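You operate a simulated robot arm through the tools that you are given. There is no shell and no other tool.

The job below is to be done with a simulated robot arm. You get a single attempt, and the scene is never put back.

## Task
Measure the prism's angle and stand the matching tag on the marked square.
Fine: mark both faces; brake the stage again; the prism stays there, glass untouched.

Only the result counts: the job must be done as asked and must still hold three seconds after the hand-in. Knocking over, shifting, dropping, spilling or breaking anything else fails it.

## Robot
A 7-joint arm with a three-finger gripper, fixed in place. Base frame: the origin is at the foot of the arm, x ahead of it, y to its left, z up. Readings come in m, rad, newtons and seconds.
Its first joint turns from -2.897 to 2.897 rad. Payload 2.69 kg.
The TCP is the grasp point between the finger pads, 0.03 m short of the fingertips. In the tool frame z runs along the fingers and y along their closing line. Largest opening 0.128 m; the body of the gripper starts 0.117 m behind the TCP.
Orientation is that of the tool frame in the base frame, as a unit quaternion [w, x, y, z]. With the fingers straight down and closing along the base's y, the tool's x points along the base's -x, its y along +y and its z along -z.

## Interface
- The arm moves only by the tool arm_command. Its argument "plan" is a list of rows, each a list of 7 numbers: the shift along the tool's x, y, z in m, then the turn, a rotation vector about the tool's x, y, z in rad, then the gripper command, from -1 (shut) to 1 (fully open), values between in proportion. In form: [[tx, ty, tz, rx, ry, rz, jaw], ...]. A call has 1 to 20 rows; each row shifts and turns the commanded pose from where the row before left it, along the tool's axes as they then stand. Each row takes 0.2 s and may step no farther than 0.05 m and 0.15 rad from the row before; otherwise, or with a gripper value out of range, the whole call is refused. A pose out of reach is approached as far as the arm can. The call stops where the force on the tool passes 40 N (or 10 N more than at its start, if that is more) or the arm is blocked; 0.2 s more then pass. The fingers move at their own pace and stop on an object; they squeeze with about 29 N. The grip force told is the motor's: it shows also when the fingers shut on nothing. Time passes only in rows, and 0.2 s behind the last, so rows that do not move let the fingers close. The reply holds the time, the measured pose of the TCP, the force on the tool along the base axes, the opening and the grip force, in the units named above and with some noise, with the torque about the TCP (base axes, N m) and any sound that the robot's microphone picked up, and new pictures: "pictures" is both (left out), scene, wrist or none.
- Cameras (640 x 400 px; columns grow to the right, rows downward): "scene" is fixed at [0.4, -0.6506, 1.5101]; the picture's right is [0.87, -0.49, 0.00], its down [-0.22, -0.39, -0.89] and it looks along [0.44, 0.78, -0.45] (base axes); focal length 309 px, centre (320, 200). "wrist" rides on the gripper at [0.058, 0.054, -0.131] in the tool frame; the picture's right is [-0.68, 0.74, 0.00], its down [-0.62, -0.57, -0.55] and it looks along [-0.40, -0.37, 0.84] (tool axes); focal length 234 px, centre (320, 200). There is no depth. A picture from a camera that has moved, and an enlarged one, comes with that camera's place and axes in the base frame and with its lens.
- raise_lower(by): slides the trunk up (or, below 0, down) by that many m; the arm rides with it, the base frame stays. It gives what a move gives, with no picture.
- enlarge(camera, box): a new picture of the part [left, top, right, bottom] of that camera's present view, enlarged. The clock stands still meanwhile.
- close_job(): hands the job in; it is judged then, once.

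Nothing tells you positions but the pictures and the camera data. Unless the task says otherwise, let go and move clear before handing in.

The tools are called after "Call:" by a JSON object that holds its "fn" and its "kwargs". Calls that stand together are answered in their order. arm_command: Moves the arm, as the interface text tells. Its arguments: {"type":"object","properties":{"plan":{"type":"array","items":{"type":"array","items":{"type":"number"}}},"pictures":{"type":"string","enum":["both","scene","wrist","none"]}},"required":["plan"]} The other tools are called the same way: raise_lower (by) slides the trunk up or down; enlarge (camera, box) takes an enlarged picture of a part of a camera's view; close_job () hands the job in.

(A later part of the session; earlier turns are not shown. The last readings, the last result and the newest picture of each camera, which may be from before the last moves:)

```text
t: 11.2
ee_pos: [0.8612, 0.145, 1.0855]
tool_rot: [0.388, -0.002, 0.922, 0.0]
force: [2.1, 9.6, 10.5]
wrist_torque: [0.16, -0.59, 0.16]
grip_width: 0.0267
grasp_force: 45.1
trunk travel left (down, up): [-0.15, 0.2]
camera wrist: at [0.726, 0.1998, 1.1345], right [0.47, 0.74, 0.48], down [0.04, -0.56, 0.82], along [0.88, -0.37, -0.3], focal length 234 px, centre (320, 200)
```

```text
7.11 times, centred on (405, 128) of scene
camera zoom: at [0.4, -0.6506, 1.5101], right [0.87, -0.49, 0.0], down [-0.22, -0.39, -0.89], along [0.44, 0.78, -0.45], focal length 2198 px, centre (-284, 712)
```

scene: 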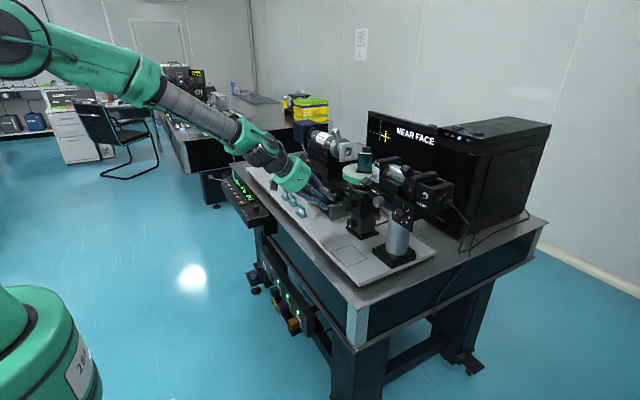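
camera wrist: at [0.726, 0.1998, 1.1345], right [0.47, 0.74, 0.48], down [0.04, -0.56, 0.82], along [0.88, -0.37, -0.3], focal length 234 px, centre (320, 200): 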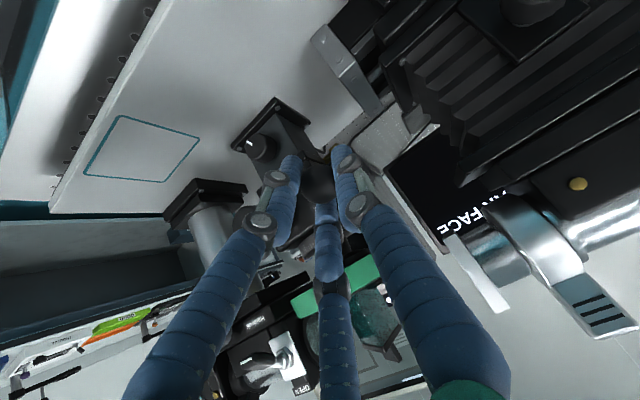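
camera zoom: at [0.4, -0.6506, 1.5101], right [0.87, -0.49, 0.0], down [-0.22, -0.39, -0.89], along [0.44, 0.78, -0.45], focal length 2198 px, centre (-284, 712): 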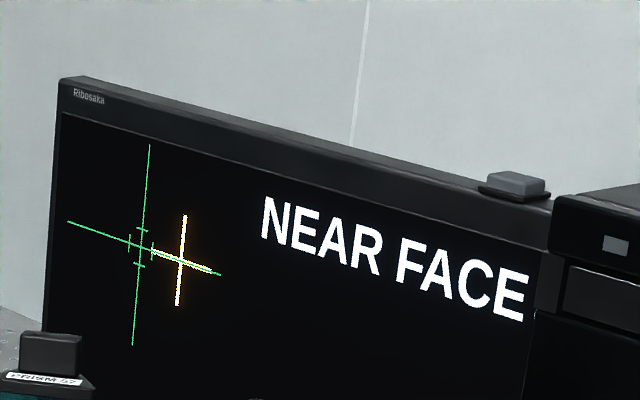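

The stage itself seems to have moved by a hair between pictures. I'll compare with the same crop as at the start before doing anything more.

Call:
{"fn": "enlarge", "kwargs": {"camera": "scene", "box": [320, 180, 384, 220]}}

Call:
{"fn": "enlarge", "kwargs": {"camera": "scene", "box": [300, 170, 460, 270]}}

Call:
{"fn": "enlarge", "kwargs": {"camera": "scene", "box": [340, 140, 404, 180]}}

```text
10.00 times, centred on (352, 200) of scene
camera zoom: at [0.4, -0.6506, 1.5101], right [0.87, -0.49, 0.0], down [-0.22, -0.39, -0.89], along [0.44, 0.78, -0.45], focal length 3091 px, centre (0, 200)
```

zoom: 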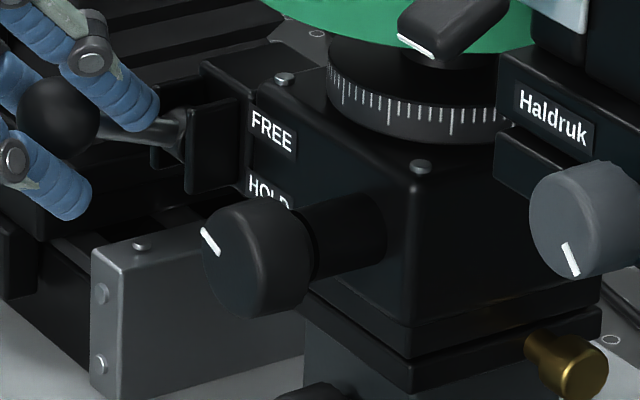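

```text
4.00 times, centred on (380, 220) of scene
camera zoom: at [0.4, -0.6506, 1.5101], right [0.87, -0.49, 0.0], down [-0.22, -0.39, -0.89], along [0.44, 0.78, -0.45], focal length 1236 px, centre (80, 120)
```

zoom: 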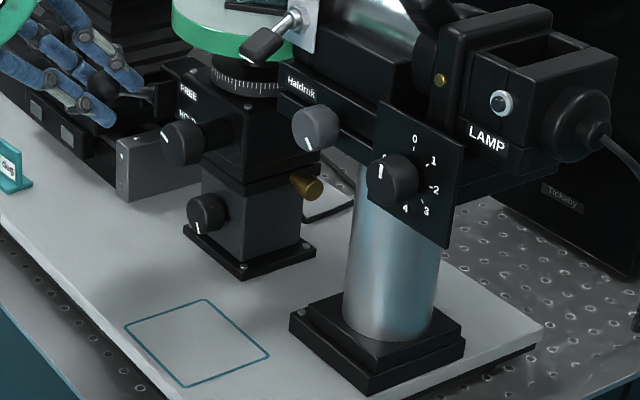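

```text
10.00 times, centred on (372, 160) of scene
camera zoom: at [0.4, -0.6506, 1.5101], right [0.87, -0.49, 0.0], down [-0.22, -0.39, -0.89], along [0.44, 0.78, -0.45], focal length 3091 px, centre (-200, 600)
```

zoom: 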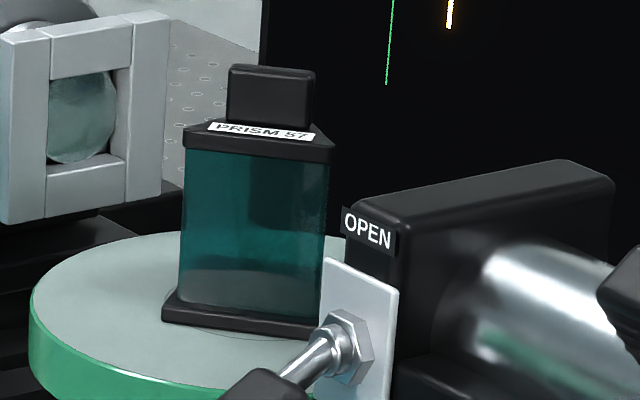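

The base is unchanged; only the upper head is leaning a fraction of a millimetre under my grip force, and the lever now pushes upward, as if it has gone over centre. I release the ball and back away to see where things settle.

Call:
{"fn": "arm_command", "kwargs": {"plan": [[0, 0, 0, 0, 0, 0, 0.1], [0, 0, 0, 0, 0, 0, 0.1], [0, 0, -0.04, 0, 0, 0, 0.1], [0, 0, -0.04, 0, 0, 0, 0.1], [0, 0, 0, 0, 0, 0, 0.1]]}}

Call:
{"fn": "enlarge", "kwargs": {"camera": "scene", "box": [320, 180, 384, 220]}}

Call:
{"fn": "enlarge", "kwargs": {"camera": "scene", "box": [360, 100, 450, 156]}}

Call:
{"fn": "enlarge", "kwargs": {"camera": "scene", "box": [340, 140, 404, 180]}}

Call:
{"fn": "enlarge", "kwargs": {"camera": "scene", "box": [218, 172, 282, 212]}}

```text
t: 12.4
ee_pos: [0.8003, 0.145, 1.1357]
tool_rot: [0.384, 0.0, 0.923, -0.002]
force: [0.2, -0.2, 0.7]
wrist_torque: [0.0, 0.02, 0.0]
grip_width: 0.0702
grasp_force: 0.1
trunk travel left (down, up): [-0.15, 0.2]
camera wrist: at [0.6646, 0.1997, 1.1855], right [0.48, 0.74, 0.48], down [0.05, -0.56, 0.83], along [0.88, -0.37, -0.3], focal length 234 px, centre (320, 200)
```

scene: 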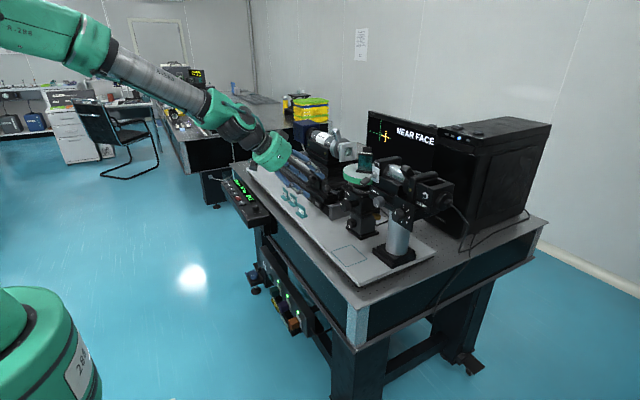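
wrist: 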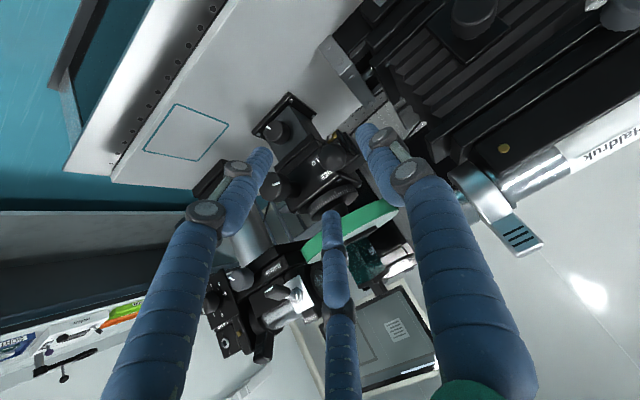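

```text
10.00 times, centred on (352, 200) of scene
camera zoom: at [0.4, -0.6506, 1.5101], right [0.87, -0.49, 0.0], down [-0.22, -0.39, -0.89], along [0.44, 0.78, -0.45], focal length 3091 px, centre (0, 200)
```

zoom: 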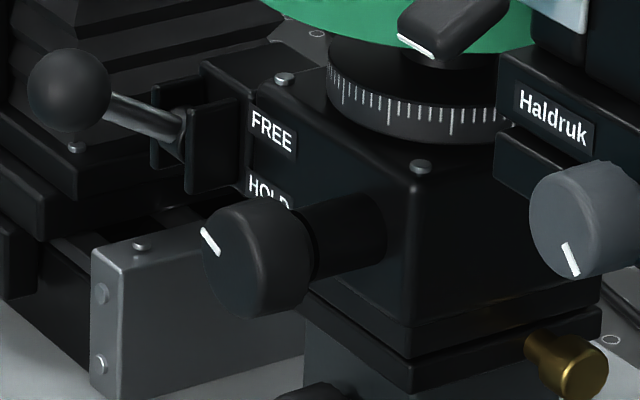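

```text
7.11 times, centred on (405, 128) of scene
camera zoom: at [0.4, -0.6506, 1.5101], right [0.87, -0.49, 0.0], down [-0.22, -0.39, -0.89], along [0.44, 0.78, -0.45], focal length 2198 px, centre (-284, 712)
```

zoom: 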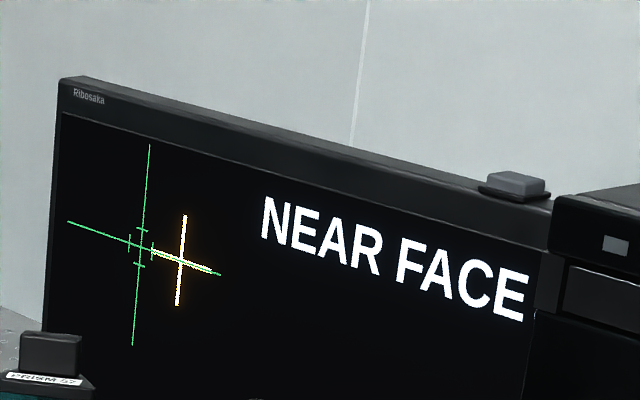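

```text
10.00 times, centred on (372, 160) of scene
camera zoom: at [0.4, -0.6506, 1.5101], right [0.87, -0.49, 0.0], down [-0.22, -0.39, -0.89], along [0.44, 0.78, -0.45], focal length 3091 px, centre (-200, 600)
```

zoom: 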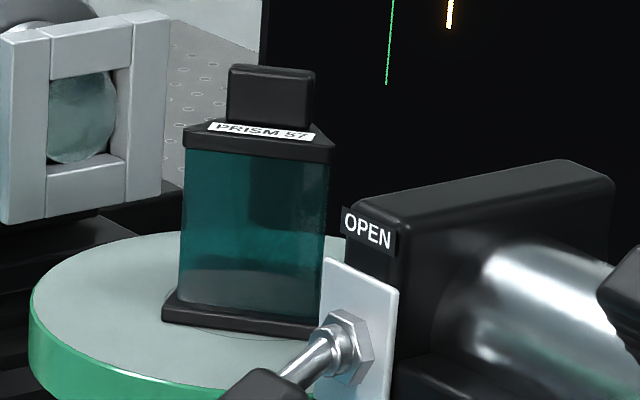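

```text
10.00 times, centred on (250, 192) of scene
camera zoom: at [0.4, -0.6506, 1.5101], right [0.87, -0.49, 0.0], down [-0.22, -0.39, -0.89], along [0.44, 0.78, -0.45], focal length 3091 px, centre (1020, 280)
```

zoom: 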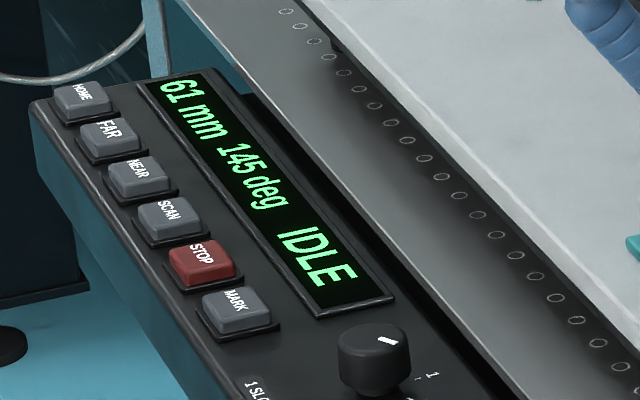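

The lever sprang up to FREE and stayed there. The upper head sits about 1.5 mm from where it was (it seems to have play), so from here on I keep side forces small. I'll take reference views of the disc rim for gripping it top and bottom.

Call:
{"fn": "enlarge", "kwargs": {"camera": "wrist", "box": [280, 180, 440, 280]}}

Call:
{"fn": "enlarge", "kwargs": {"camera": "wrist", "box": [240, 80, 400, 180]}}

Call:
{"fn": "enlarge", "kwargs": {"camera": "scene", "box": [340, 210, 388, 240]}}

```text
4.00 times, centred on (360, 230) of wrist
camera zoom: at [0.6646, 0.1997, 1.1855], right [0.48, 0.74, 0.48], down [0.05, -0.56, 0.83], along [0.88, -0.37, -0.3], focal length 937 px, centre (160, 80)
```

zoom: 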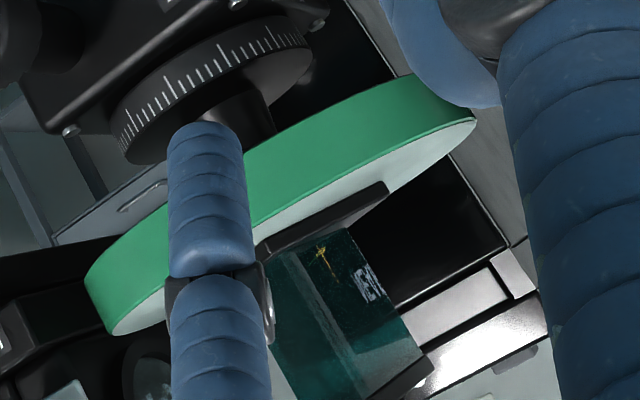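

```text
4.00 times, centred on (320, 130) of wrist
camera zoom: at [0.6646, 0.1997, 1.1855], right [0.48, 0.74, 0.48], down [0.05, -0.56, 0.83], along [0.88, -0.37, -0.3], focal length 937 px, centre (320, 480)
```

zoom: 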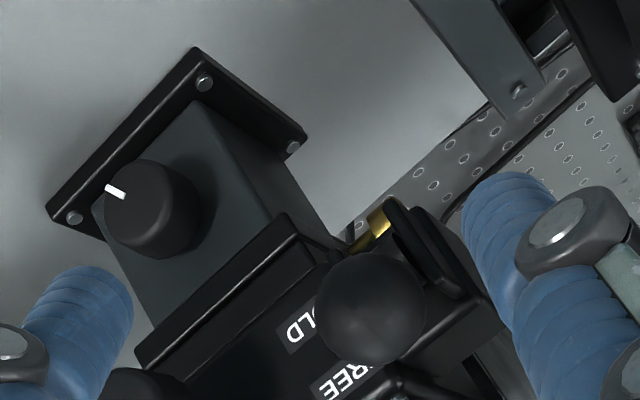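

```text
13.33 times, centred on (364, 225) of scene
camera zoom: at [0.4, -0.6506, 1.5101], right [0.87, -0.49, 0.0], down [-0.22, -0.39, -0.89], along [0.44, 0.78, -0.45], focal length 4122 px, centre (-267, -133)
```

zoom: 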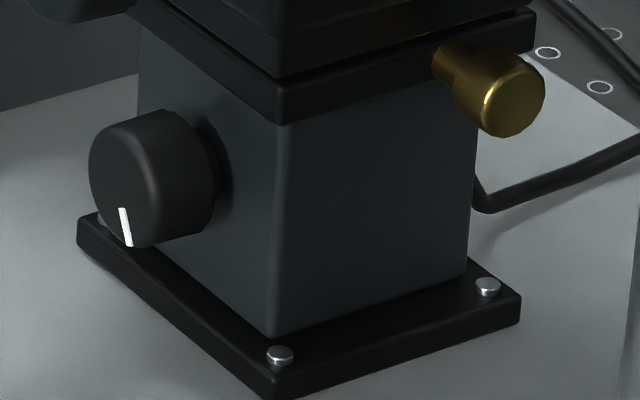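

The disc is about 148 mm across, centre near (0.982, 0.085), top at z≈1.15. Too wide to straddle, so I'll turn it by pressing lightly with closed fingertips on its top face near the rim, away from the glass, and dragging along an arc. First I rise, straighten the tool and hover over the rim.

Call:
{"fn": "arm_command", "kwargs": {"plan": [[-0.029, -0.0125, -0.029, 0, 0, 0, -1], [-0.029, -0.0125, -0.029, 0, 0, 0, -1], [-0.029, -0.0125, -0.029, 0, 0, 0, -1], [-0.029, -0.0125, -0.029, 0, 0, 0, -1], [0, 0, 0, 0, 0.1313, 0, -1], [0, 0, 0, 0, 0.1313, 0, -1], [0, 0, 0, 0, 0.1313, 0, -1], [0, 0, 0, 0, 0.1313, 0, -1], [0, 0, 0, 0, 0.1313, 0, -1], [0, 0, 0, 0, 0.1313, 0, -1], [-0.038, -0.003, 0, 0, 0, 0, -1], [-0.038, -0.003, 0, 0, 0, 0, -1], [-0.038, -0.003, 0, 0, 0, 0, -1], [0, 0, 0.04, 0, 0, 0, -1], [0, 0, 0.04, 0, 0, 0, -1], [0, 0, 0, 0, 0, 0, -1]]}}

```text
t: 15.8
ee_pos: [0.9174, 0.0889, 1.2199]
tool_rot: [-0.001, 0.0, 1.0, -0.002]
force: [0.5, -0.2, 0.3]
wrist_torque: [0.01, 0.03, 0.0]
grip_width: 0.0023
grasp_force: 28.7
trunk travel left (down, up): [-0.15, 0.2]
camera wrist: at [0.8574, 0.1435, 1.3497], right [0.68, 0.74, 0.0], down [0.62, -0.56, 0.55], along [0.4, -0.37, -0.84], focal length 234 px, centre (320, 200)
```

scene: 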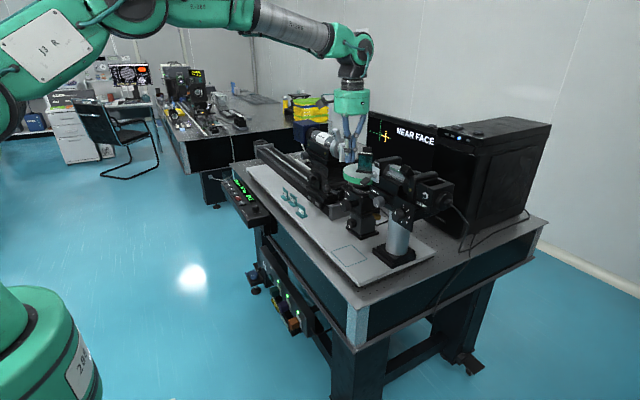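
wrist: 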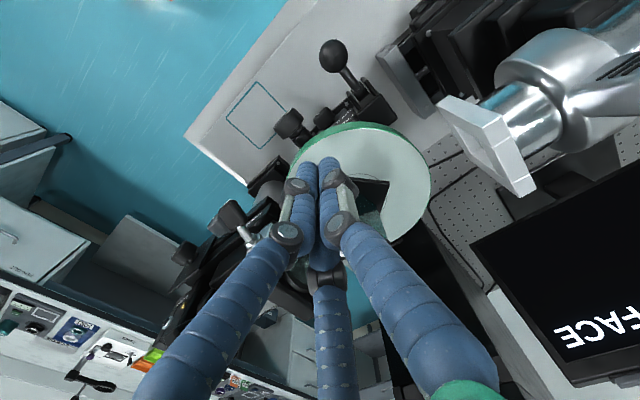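

Call:
{"fn": "enlarge", "kwargs": {"camera": "wrist", "box": [260, 110, 450, 260]}}

Call:
{"fn": "enlarge", "kwargs": {"camera": "scene", "box": [320, 110, 400, 190]}}

```text
2.67 times, centred on (355, 185) of wrist
camera zoom: at [0.8574, 0.1435, 1.3497], right [0.68, 0.74, 0.0], down [0.62, -0.56, 0.55], along [0.4, -0.37, -0.84], focal length 624 px, centre (227, 240)
```

zoom: 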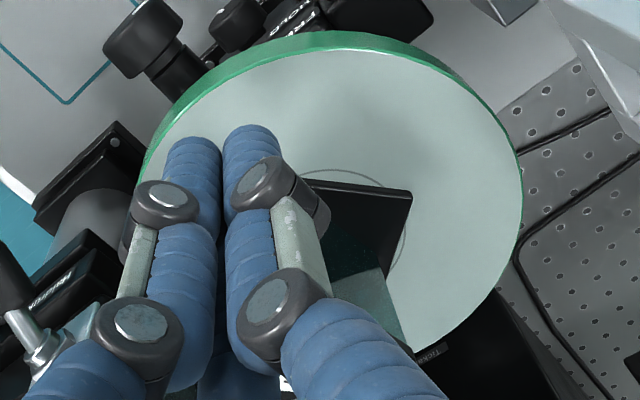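

```text
5.00 times, centred on (360, 150) of scene
camera zoom: at [0.4, -0.6506, 1.5101], right [0.87, -0.49, 0.0], down [-0.22, -0.39, -0.89], along [0.44, 0.78, -0.45], focal length 1546 px, centre (120, 450)
```

zoom: 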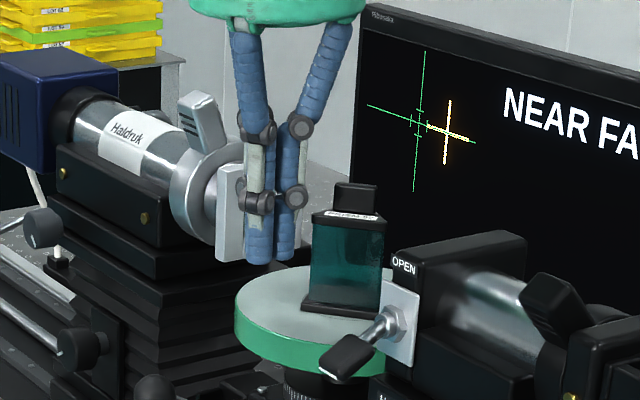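

The fit gives the disc centre (0.977, 0.0865), radius 0.070; my fingertips hover at radius 0.06, clear of the prism base. I descend gently to make contact.

Call:
{"fn": "arm_command", "kwargs": {"plan": [[0.002, -0.0024, 0.028, 0, 0, 0, -1], [0, 0, 0.003, 0, 0, 0, -1], [0, 0, 0.003, 0, 0, 0, -1], [0, 0, 0, 0, 0, 0, -1]], "pictures": "none"}}

```text
t: 16.8
ee_pos: [0.9153, 0.0831, 1.1856]
tool_rot: [-0.001, 0.0, 1.0, -0.002]
force: [-0.5, 0.5, -0.6]
wrist_torque: [0.01, 0.0, -0.05]
grip_width: 0.0023
grasp_force: 29.6
trunk travel left (down, up): [-0.15, 0.2]
```

Call:
{"fn": "arm_command", "kwargs": {"plan": [[0, 0, 0.002, 0, 0, 0, -1], [0, 0, 0.002, 0, 0, 0, -1]], "pictures": "none"}}

Call:
{"fn": "arm_command", "kwargs": {"plan": [[0, 0, 0.002, 0, 0, 0, -1], [0, 0, 0, 0, 0, 0, -1]], "pictures": "none"}}

```text
t: 17.4
ee_pos: [0.9148, 0.0827, 1.1805]
tool_rot: [0.0, 0.0, 1.0, -0.001]
force: [-1.0, 1.0, 3.6]
wrist_torque: [0.09, 0.01, 0.02]
grip_width: 0.0023
grasp_force: 28.8
trunk travel left (down, up): [-0.15, 0.2]
```

```text
t: 18.0
ee_pos: [0.9141, 0.0834, 1.1818]
tool_rot: [0.001, 0.0, 1.0, -0.002]
force: [0.1, 2.3, 15.2]
wrist_torque: [0.26, -0.02, 0.16]
grip_width: 0.002
grasp_force: 29.1
trunk travel left (down, up): [-0.15, 0.2]
```

Contact found at 15 N down. Now a small tangential drag toward +y to see which way the cross moves and whether the disc follows.

Call:
{"fn": "arm_command", "kwargs": {"plan": [[0, 0.003, 0, 0, 0, 0, -1], [0, 0.003, 0, 0, 0, 0, -1], [0, 0, 0, 0, 0, 0, -1]], "pictures": "scene"}}

Call:
{"fn": "enlarge", "kwargs": {"camera": "scene", "box": [360, 100, 450, 156]}}

Call:
{"fn": "enlarge", "kwargs": {"camera": "scene", "box": [218, 172, 282, 212]}}

Call:
{"fn": "enlarge", "kwargs": {"camera": "scene", "box": [320, 180, 384, 220]}}

```text
t: 18.8
ee_pos: [0.914, 0.0883, 1.181]
tool_rot: [0.001, 0.0, 1.0, -0.002]
force: [1.4, -4.4, 21.6]
wrist_torque: [0.18, -0.06, -0.22]
grip_width: 0.0061
grasp_force: 31.4
trunk travel left (down, up): [-0.15, 0.2]
```

scene: 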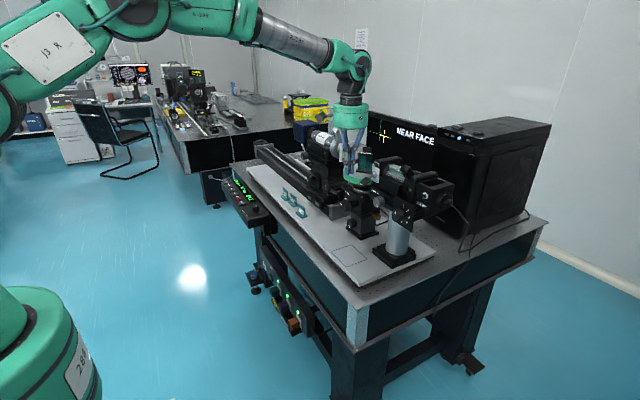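

```text
7.11 times, centred on (405, 128) of scene
camera zoom: at [0.4, -0.6506, 1.5101], right [0.87, -0.49, 0.0], down [-0.22, -0.39, -0.89], along [0.44, 0.78, -0.45], focal length 2198 px, centre (-284, 712)
```

zoom: 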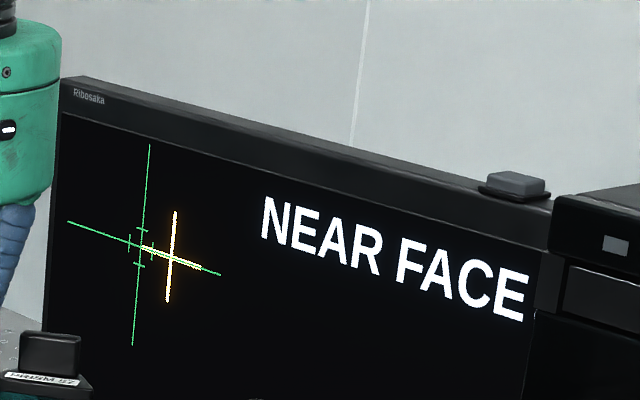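

```text
10.00 times, centred on (250, 192) of scene
camera zoom: at [0.4, -0.6506, 1.5101], right [0.87, -0.49, 0.0], down [-0.22, -0.39, -0.89], along [0.44, 0.78, -0.45], focal length 3091 px, centre (1020, 280)
```

zoom: 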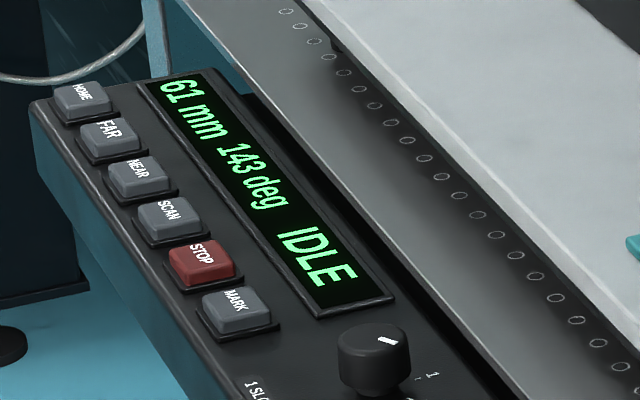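

```text
10.00 times, centred on (352, 200) of scene
camera zoom: at [0.4, -0.6506, 1.5101], right [0.87, -0.49, 0.0], down [-0.22, -0.39, -0.89], along [0.44, 0.78, -0.45], focal length 3091 px, centre (0, 200)
```

zoom: 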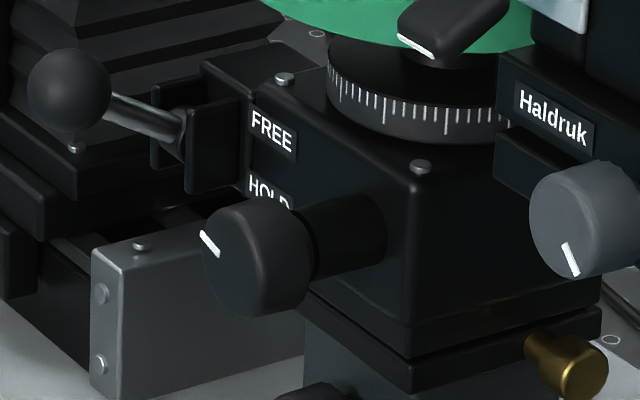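

The disc follows: the reading went from 145 to 143 deg and the cross moved toward the centre. I continue the same way in small steps.

Call:
{"fn": "arm_command", "kwargs": {"plan": [[0, 0.003, 0, 0, 0, 0, -1], [0, 0.003, 0, 0, 0, 0, -1], [0, 0, 0, 0, 0, 0, -1]], "pictures": "scene"}}

Call:
{"fn": "enlarge", "kwargs": {"camera": "scene", "box": [360, 100, 450, 156]}}

Call:
{"fn": "enlarge", "kwargs": {"camera": "scene", "box": [218, 172, 282, 212]}}

```text
t: 19.6
ee_pos: [0.9138, 0.0948, 1.1814]
tool_rot: [0.001, 0.0, 1.0, -0.003]
force: [6.9, -5.3, 27.9]
wrist_torque: [0.2, -0.31, -0.2]
grip_width: 0.0062
grasp_force: 31.5
trunk travel left (down, up): [-0.15, 0.2]
```

scene: 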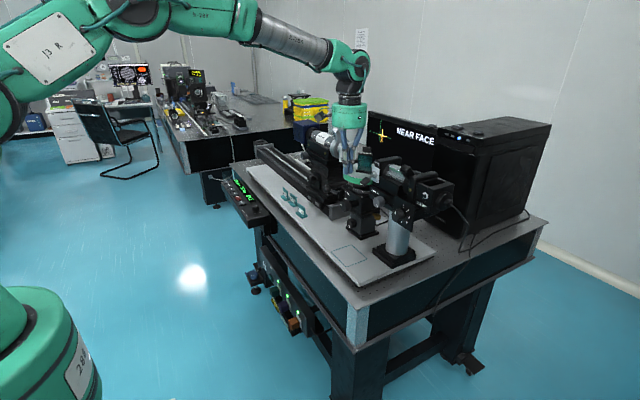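

```text
7.11 times, centred on (405, 128) of scene
camera zoom: at [0.4, -0.6506, 1.5101], right [0.87, -0.49, 0.0], down [-0.22, -0.39, -0.89], along [0.44, 0.78, -0.45], focal length 2198 px, centre (-284, 712)
```

zoom: 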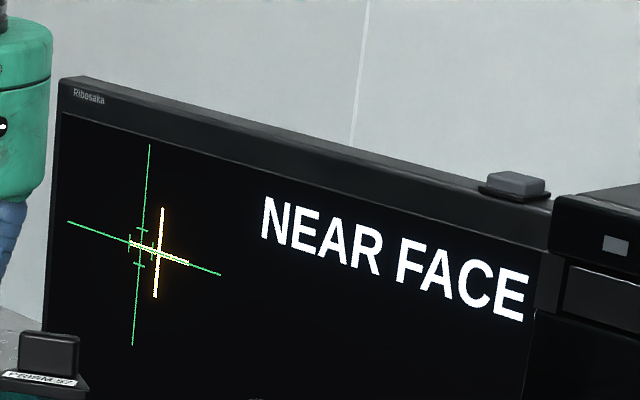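

```text
10.00 times, centred on (250, 192) of scene
camera zoom: at [0.4, -0.6506, 1.5101], right [0.87, -0.49, 0.0], down [-0.22, -0.39, -0.89], along [0.44, 0.78, -0.45], focal length 3091 px, centre (1020, 280)
```

zoom: 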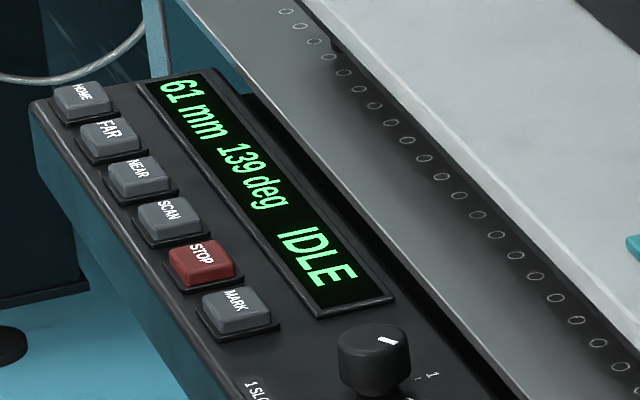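

Now 139 deg and the cross is about 16 px (enlarged) from centre. The downward force has risen to 28 N, so I ease it a little while continuing.

Call:
{"fn": "arm_command", "kwargs": {"plan": [[0, 0.002, -0.0015, 0, 0, 0, -1], [0, 0.002, 0, 0, 0, 0, -1], [0, 0, 0, 0, 0, 0, -1]], "pictures": "scene"}}

Call:
{"fn": "enlarge", "kwargs": {"camera": "scene", "box": [360, 110, 408, 140]}}

Call:
{"fn": "enlarge", "kwargs": {"camera": "scene", "box": [218, 172, 282, 212]}}

```text
t: 20.4
ee_pos: [0.9144, 0.0989, 1.1812]
tool_rot: [0.0, 0.001, 1.0, -0.002]
force: [3.8, -4.7, 24.8]
wrist_torque: [0.08, -0.31, -0.26]
grip_width: 0.0061
grasp_force: 31.7
trunk travel left (down, up): [-0.15, 0.2]
```

scene: 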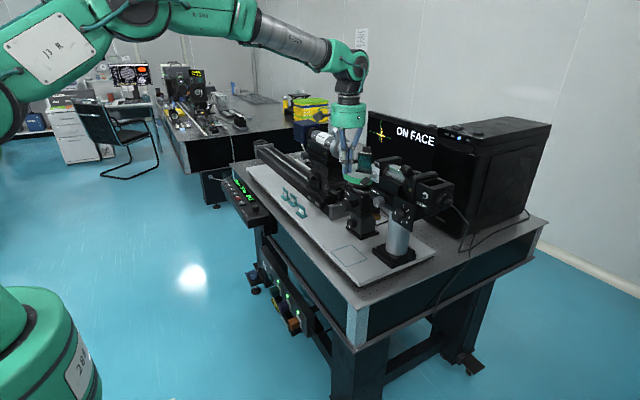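

```text
13.33 times, centred on (384, 125) of scene
camera zoom: at [0.4, -0.6506, 1.5101], right [0.87, -0.49, 0.0], down [-0.22, -0.39, -0.89], along [0.44, 0.78, -0.45], focal length 4122 px, centre (-533, 1200)
```

zoom: 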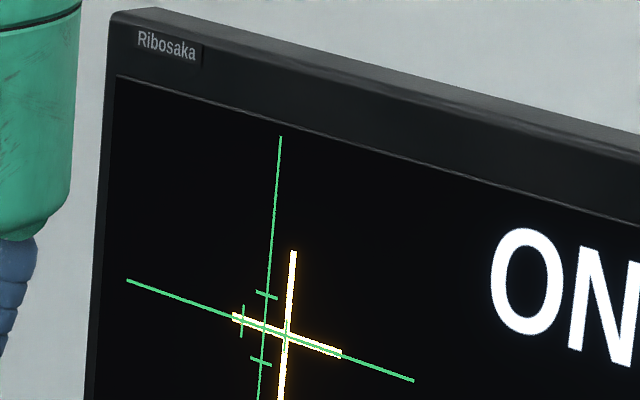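

```text
10.00 times, centred on (250, 192) of scene
camera zoom: at [0.4, -0.6506, 1.5101], right [0.87, -0.49, 0.0], down [-0.22, -0.39, -0.89], along [0.44, 0.78, -0.45], focal length 3091 px, centre (1020, 280)
```

zoom: 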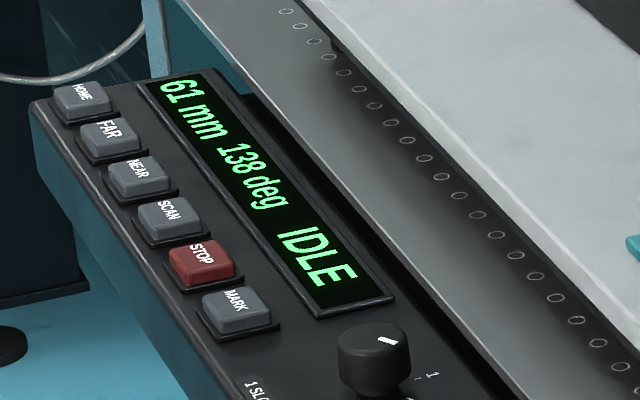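

The screen says ON FACE at 138 deg, with the cross at the edge of the bracket. I nudge further to centre it properly.

Call:
{"fn": "arm_command", "kwargs": {"plan": [[0, 0.002, 0, 0, 0, 0, -1], [0, 0.0015, 0, 0, 0, 0, -1], [0, 0, 0, 0, 0, 0, -1]], "pictures": "scene"}}

Call:
{"fn": "enlarge", "kwargs": {"camera": "scene", "box": [360, 110, 408, 140]}}

Call:
{"fn": "enlarge", "kwargs": {"camera": "scene", "box": [218, 172, 282, 212]}}

```text
t: 21.2
ee_pos: [0.9125, 0.101, 1.1807]
tool_rot: [0.001, 0.0, 1.0, -0.001]
force: [5.8, -5.8, 26.3]
wrist_torque: [0.09, -0.33, -0.22]
grip_width: 0.006
grasp_force: 31.4
trunk travel left (down, up): [-0.15, 0.2]
```

scene: 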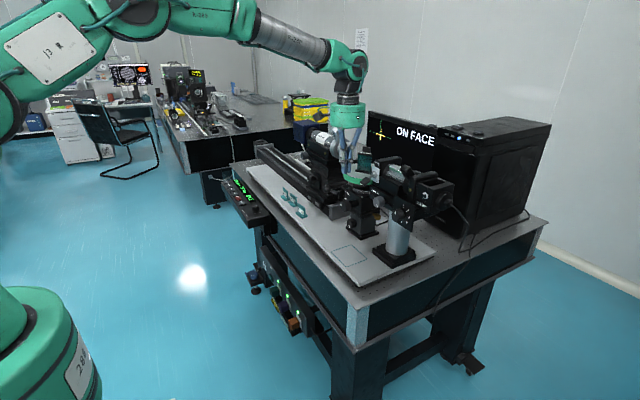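

```text
13.33 times, centred on (384, 125) of scene
camera zoom: at [0.4, -0.6506, 1.5101], right [0.87, -0.49, 0.0], down [-0.22, -0.39, -0.89], along [0.44, 0.78, -0.45], focal length 4122 px, centre (-533, 1200)
```

zoom: 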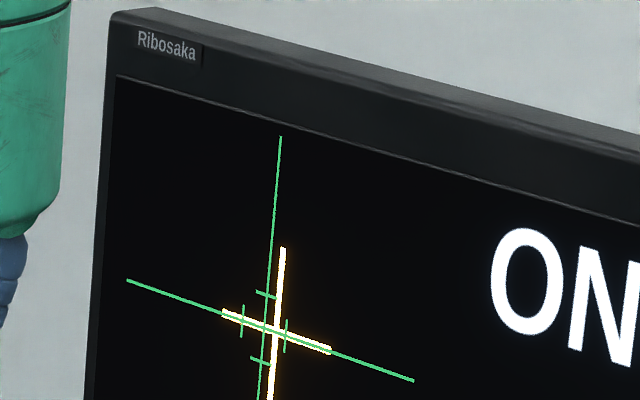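

```text
10.00 times, centred on (250, 192) of scene
camera zoom: at [0.4, -0.6506, 1.5101], right [0.87, -0.49, 0.0], down [-0.22, -0.39, -0.89], along [0.44, 0.78, -0.45], focal length 3091 px, centre (1020, 280)
```

zoom: 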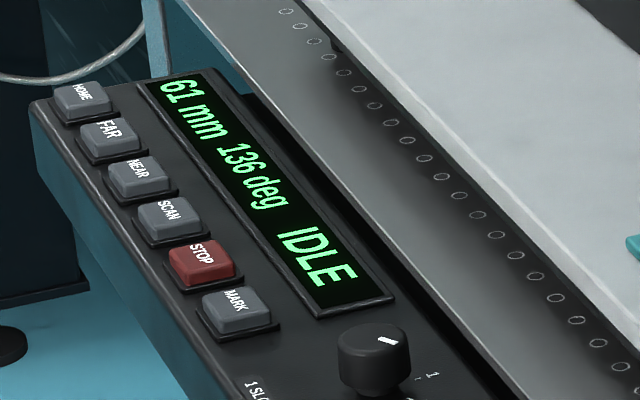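

Call:
{"fn": "arm_command", "kwargs": {"plan": [[0, 0.002, 0, 0, 0, 0, -1], [0, 0, 0, 0, 0, 0, -1]], "pictures": "none"}}

Call:
{"fn": "enlarge", "kwargs": {"camera": "scene", "box": [360, 110, 408, 140]}}

Call:
{"fn": "enlarge", "kwargs": {"camera": "scene", "box": [218, 172, 282, 212]}}

```text
t: 21.8
ee_pos: [0.9133, 0.1037, 1.1806]
tool_rot: [0.0, -0.001, 1.0, -0.002]
force: [0.0, -4.6, 26.2]
wrist_torque: [-0.05, -0.26, -0.34]
grip_width: 0.0057
grasp_force: 31.4
trunk travel left (down, up): [-0.15, 0.2]
```

```text
13.33 times, centred on (384, 125) of scene
camera zoom: at [0.4, -0.6506, 1.5101], right [0.87, -0.49, 0.0], down [-0.22, -0.39, -0.89], along [0.44, 0.78, -0.45], focal length 4122 px, centre (-533, 1200)
```

zoom: 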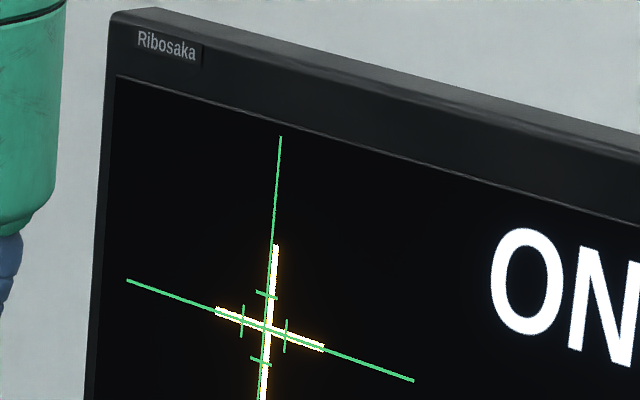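

```text
10.00 times, centred on (250, 192) of scene
camera zoom: at [0.4, -0.6506, 1.5101], right [0.87, -0.49, 0.0], down [-0.22, -0.39, -0.89], along [0.44, 0.78, -0.45], focal length 3091 px, centre (1020, 280)
```

zoom: 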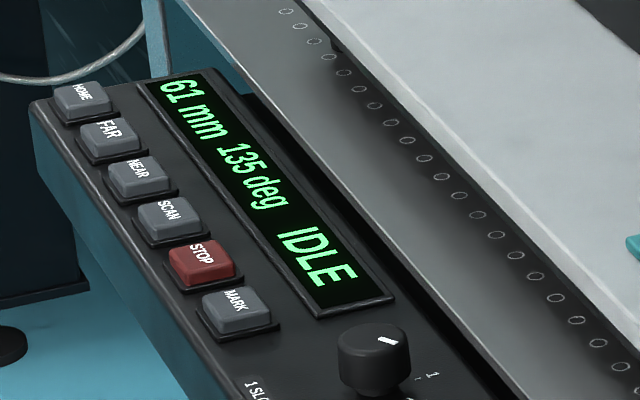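

Centred at 135 deg. I lift straight off the disc and check that the angle holds.

Call:
{"fn": "arm_command", "kwargs": {"plan": [[0, 0, -0.004, 0, 0, 0, -1], [0, 0, -0.006, 0, 0, 0, -1], [0, 0, -0.03, 0, 0, 0, -1], [0, 0, -0.04, 0, 0, 0, -1], [0, 0, -0.04, 0, 0, 0, -1]], "pictures": "scene"}}

Call:
{"fn": "enlarge", "kwargs": {"camera": "scene", "box": [360, 100, 450, 156]}}

Call:
{"fn": "enlarge", "kwargs": {"camera": "scene", "box": [218, 172, 282, 212]}}

Call:
{"fn": "enlarge", "kwargs": {"camera": "scene", "box": [320, 180, 384, 220]}}

Call:
{"fn": "enlarge", "kwargs": {"camera": "scene", "box": [340, 140, 404, 180]}}

```text
t: 23.0
ee_pos: [0.9139, 0.1045, 1.2986]
tool_rot: [-0.002, 0.0, 1.0, -0.002]
force: [0.3, 0.0, -0.4]
wrist_torque: [0.01, 0.0, 0.03]
grip_width: 0.0021
grasp_force: 31.9
trunk travel left (down, up): [-0.15, 0.2]
```

scene: 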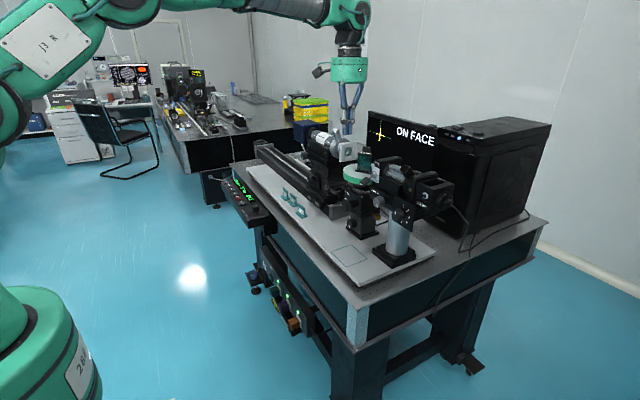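

```text
7.11 times, centred on (405, 128) of scene
camera zoom: at [0.4, -0.6506, 1.5101], right [0.87, -0.49, 0.0], down [-0.22, -0.39, -0.89], along [0.44, 0.78, -0.45], focal length 2198 px, centre (-284, 712)
```

zoom: 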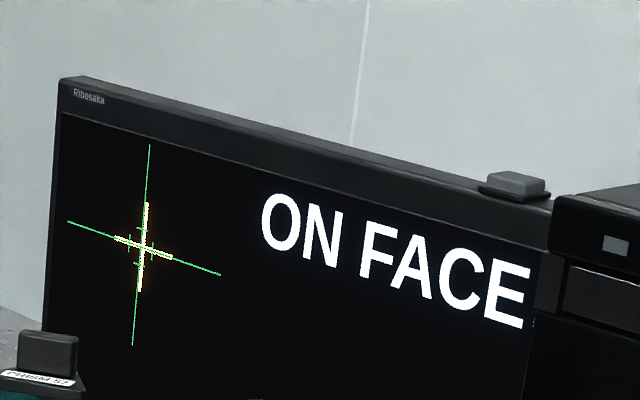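

```text
10.00 times, centred on (250, 192) of scene
camera zoom: at [0.4, -0.6506, 1.5101], right [0.87, -0.49, 0.0], down [-0.22, -0.39, -0.89], along [0.44, 0.78, -0.45], focal length 3091 px, centre (1020, 280)
```

zoom: 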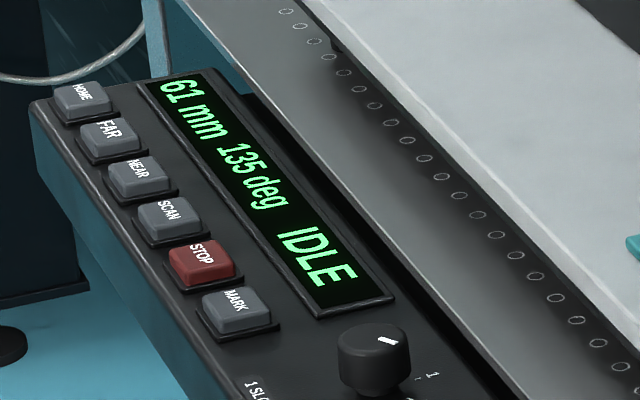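

```text
10.00 times, centred on (352, 200) of scene
camera zoom: at [0.4, -0.6506, 1.5101], right [0.87, -0.49, 0.0], down [-0.22, -0.39, -0.89], along [0.44, 0.78, -0.45], focal length 3091 px, centre (0, 200)
```

zoom: 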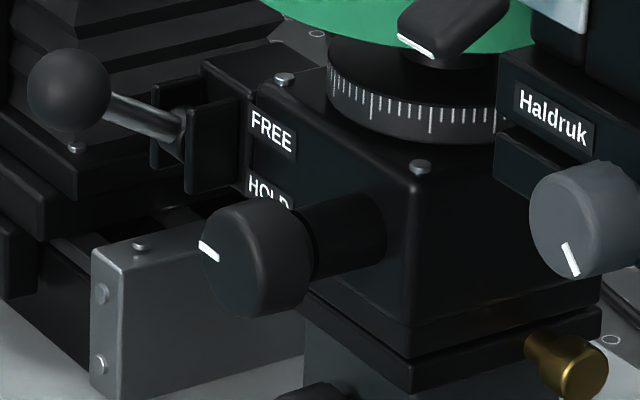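

```text
10.00 times, centred on (372, 160) of scene
camera zoom: at [0.4, -0.6506, 1.5101], right [0.87, -0.49, 0.0], down [-0.22, -0.39, -0.89], along [0.44, 0.78, -0.45], focal length 3091 px, centre (-200, 600)
```

zoom: 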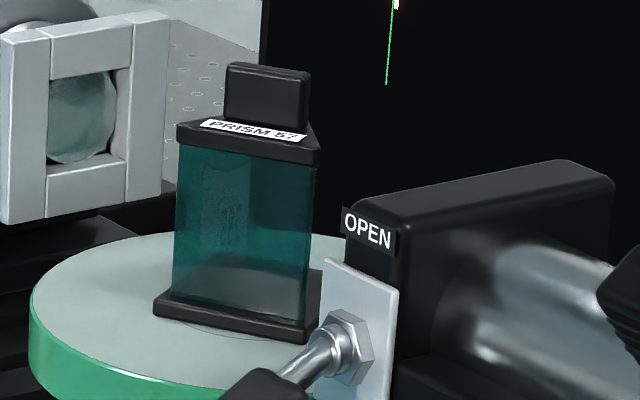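

ON FACE holds at 135 deg with the finger off, and the head didn't shift. I also see the front knob turns with the stage. Now to the console: the MARK button should be near (0.70, 0.605, 0.87); I move above it for a close look.

Call:
{"fn": "arm_command", "kwargs": {"plan": [[0.043, 0, 0, 0, 0, 0, -1], [0.043, 0, 0, 0, 0, 0, -1], [0.043, 0, 0, 0, 0, 0, -1], [0.043, 0, 0, 0, 0, 0, -1], [0.043, 0, 0, 0, 0, 0, -1], [0, 0.045, 0.01, 0, 0, 0, -1], [0, 0.045, 0.01, 0, 0, 0, -1], [0, 0.045, 0.01, 0, 0, 0, -1], [0, 0.045, 0.01, 0, 0, 0, -1], [0, 0.045, 0.01, 0, 0, 0, -1], [0, 0.045, 0.01, 0, 0, 0, -1], [0, 0.045, 0.02, 0, 0, 0, -1], [0, 0.045, 0.02, 0, 0, 0, -1], [0, 0.045, 0.02, 0, 0, 0, -1], [0, 0.045, 0.02, 0, 0, 0, -1], [0, 0.045, 0.02, 0, 0, 0, -1], [0, 0, 0.04, 0, 0, 0, -1], [0, 0, 0, 0, 0, 0, -1]]}}

```text
t: 26.8
ee_pos: [0.6992, 0.5974, 1.0996]
tool_rot: [-0.001, 0.0, 1.0, -0.002]
force: [0.0, 0.3, -0.6]
wrist_torque: [0.02, 0.01, -0.02]
grip_width: 0.002
grasp_force: 31.8
trunk travel left (down, up): [-0.15, 0.2]
camera wrist: at [0.6402, 0.6518, 1.2291], right [0.68, 0.74, 0.0], down [0.62, -0.56, 0.55], along [0.4, -0.37, -0.83], focal length 234 px, centre (320, 200)
```

scene: 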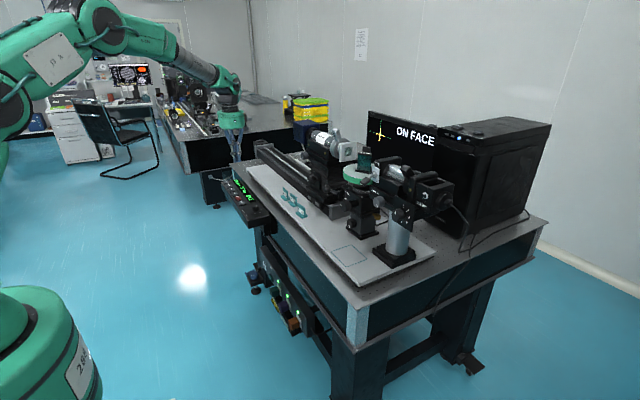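
wrist: 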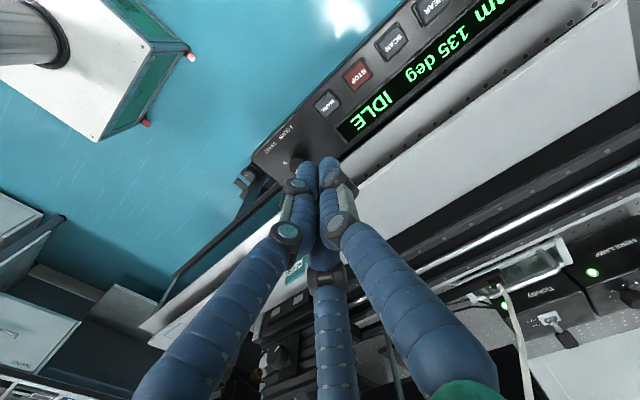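

Call:
{"fn": "enlarge", "kwargs": {"camera": "wrist", "box": [260, 50, 420, 150]}}

Call:
{"fn": "enlarge", "kwargs": {"camera": "scene", "box": [218, 172, 282, 212]}}

```text
4.00 times, centred on (340, 100) of wrist
camera zoom: at [0.6402, 0.6518, 1.2291], right [0.68, 0.74, 0.0], down [0.62, -0.56, 0.55], along [0.4, -0.37, -0.83], focal length 937 px, centre (240, 600)
```

zoom: 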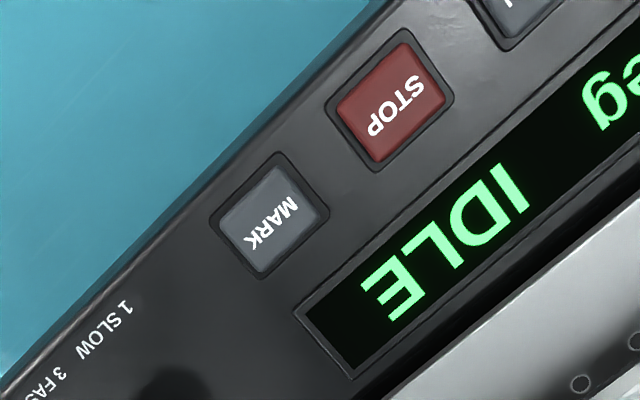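

```text
10.00 times, centred on (250, 192) of scene
camera zoom: at [0.4, -0.6506, 1.5101], right [0.87, -0.49, 0.0], down [-0.22, -0.39, -0.89], along [0.44, 0.78, -0.45], focal length 3091 px, centre (1020, 280)
```

zoom: 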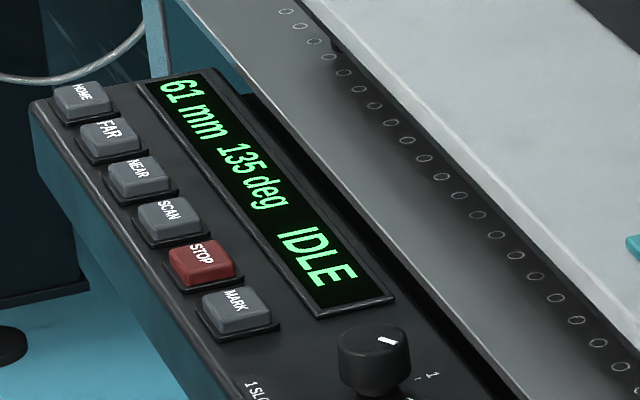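

MARK's centre comes out near (0.696, 0.611). I shift over it and go lower for a second sighting before pressing.

Call:
{"fn": "arm_command", "kwargs": {"plan": [[0.003, 0.0135, 0, 0, 0, 0, -1], [0, 0, 0.045, 0, 0, 0, -1], [0, 0, 0.045, 0, 0, 0, -1], [0, 0, 0.04, 0, 0, 0, -1], [0, 0, 0, 0, 0, 0, -1]], "pictures": "wrist"}}

Call:
{"fn": "enlarge", "kwargs": {"camera": "wrist", "box": [240, 80, 400, 180]}}

Call:
{"fn": "enlarge", "kwargs": {"camera": "scene", "box": [210, 150, 290, 210]}}

```text
t: 28.0
ee_pos: [0.6965, 0.6106, 0.9671]
tool_rot: [-0.001, 0.0, 1.0, -0.003]
force: [-0.3, 0.3, -0.5]
wrist_torque: [-0.04, 0.04, 0.0]
grip_width: 0.002
grasp_force: 32.1
trunk travel left (down, up): [-0.15, 0.2]
camera wrist: at [0.6376, 0.6653, 1.097], right [0.68, 0.74, 0.0], down [0.62, -0.56, 0.55], along [0.4, -0.37, -0.83], focal length 234 px, centre (320, 200)
```

wrist: 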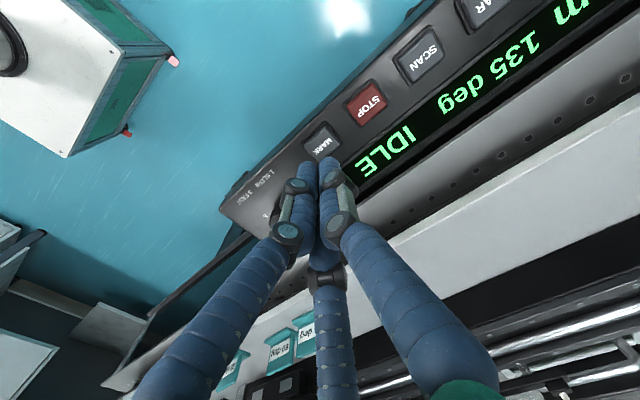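

```text
4.00 times, centred on (320, 130) of wrist
camera zoom: at [0.6376, 0.6653, 1.097], right [0.68, 0.74, 0.0], down [0.62, -0.56, 0.55], along [0.4, -0.37, -0.83], focal length 937 px, centre (320, 480)
```

zoom: 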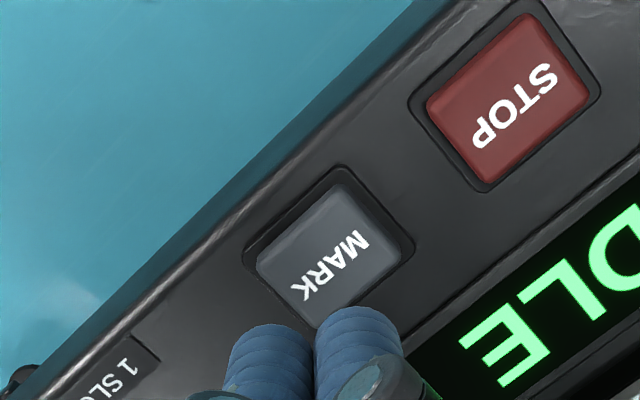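

```text
6.67 times, centred on (250, 180) of scene
camera zoom: at [0.4, -0.6506, 1.5101], right [0.87, -0.49, 0.0], down [-0.22, -0.39, -0.89], along [0.44, 0.78, -0.45], focal length 2061 px, centre (787, 333)
```

zoom: 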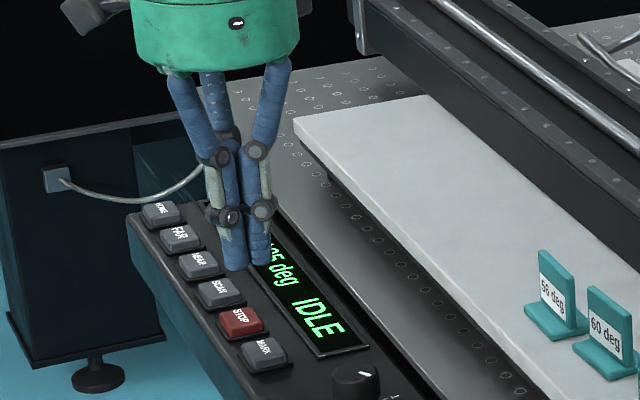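

The MARK button's top is near (0.698, 0.612, 0.870). I descend and feel for it.

Call:
{"fn": "arm_command", "kwargs": {"plan": [[-0.001, 0.001, 0.025, 0, 0, 0, -1], [0, 0, 0.025, 0, 0, 0, -1], [0, 0, 0.004, 0, 0, 0, -1], [0, 0, 0.004, 0, 0, 0, -1], [0, 0, 0, 0, 0, 0, -1]], "pictures": "wrist"}}

Call:
{"fn": "enlarge", "kwargs": {"camera": "scene", "box": [218, 172, 282, 212]}}

Call:
{"fn": "enlarge", "kwargs": {"camera": "wrist", "box": [240, 100, 400, 200]}}

```text
t: 29.2
ee_pos: [0.6965, 0.6114, 0.9101]
tool_rot: [0.0, 0.0, 1.0, -0.002]
force: [-0.2, -0.7, 0.0]
wrist_torque: [0.01, -0.02, -0.02]
grip_width: 0.0023
grasp_force: 31.4
trunk travel left (down, up): [-0.15, 0.2]
camera wrist: at [0.6383, 0.6665, 1.0408], right [0.68, 0.74, 0.0], down [0.62, -0.56, 0.55], along [0.4, -0.37, -0.83], focal length 234 px, centre (320, 200)
```

wrist: 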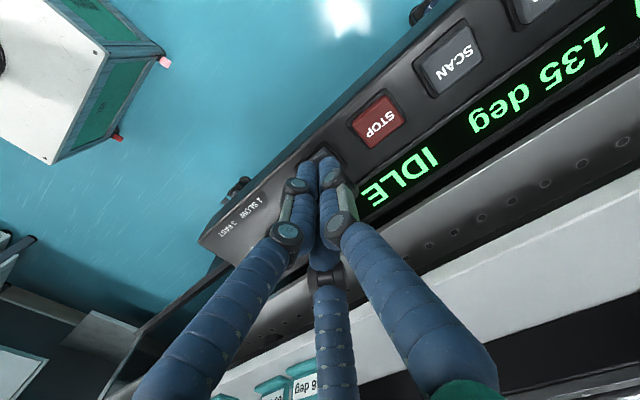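

```text
10.00 times, centred on (250, 192) of scene
camera zoom: at [0.4, -0.6506, 1.5101], right [0.87, -0.49, 0.0], down [-0.22, -0.39, -0.89], along [0.44, 0.78, -0.45], focal length 3091 px, centre (1020, 280)
```

zoom: 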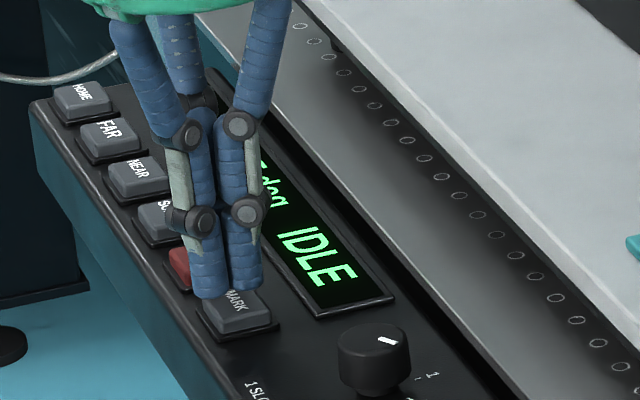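

```text
4.00 times, centred on (320, 150) of wrist
camera zoom: at [0.6383, 0.6665, 1.0408], right [0.68, 0.74, 0.0], down [0.62, -0.56, 0.55], along [0.4, -0.37, -0.83], focal length 937 px, centre (320, 400)
```

zoom: 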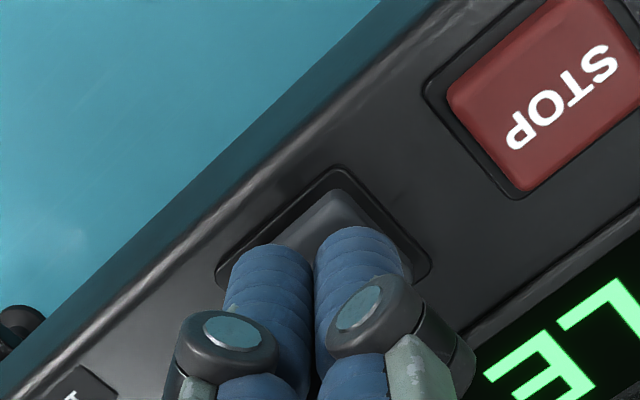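

The tips are right over MARK. I press in small steps, watching force and display.

Call:
{"fn": "arm_command", "kwargs": {"plan": [[0, 0, 0.003, 0, 0, 0, -1], [0, 0, 0.003, 0, 0, 0, -1], [0, 0, 0.002, 0, 0, 0, -1], [0, 0, 0, 0, 0, 0, -1]], "pictures": "none"}}

Call:
{"fn": "enlarge", "kwargs": {"camera": "scene", "box": [218, 172, 282, 212]}}

```text
t: 30.2
ee_pos: [0.6969, 0.6124, 0.9032]
tool_rot: [-0.001, 0.0, 1.0, -0.002]
force: [0.6, 0.4, 0.1]
wrist_torque: [0.02, -0.01, -0.02]
grip_width: 0.0059
grasp_force: 31.3
trunk travel left (down, up): [-0.15, 0.2]
```

```text
10.00 times, centred on (250, 192) of scene
camera zoom: at [0.4, -0.6506, 1.5101], right [0.87, -0.49, 0.0], down [-0.22, -0.39, -0.89], along [0.44, 0.78, -0.45], focal length 3091 px, centre (1020, 280)
```

zoom: 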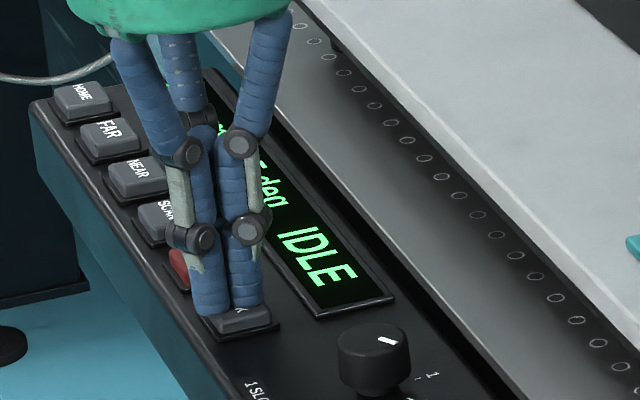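

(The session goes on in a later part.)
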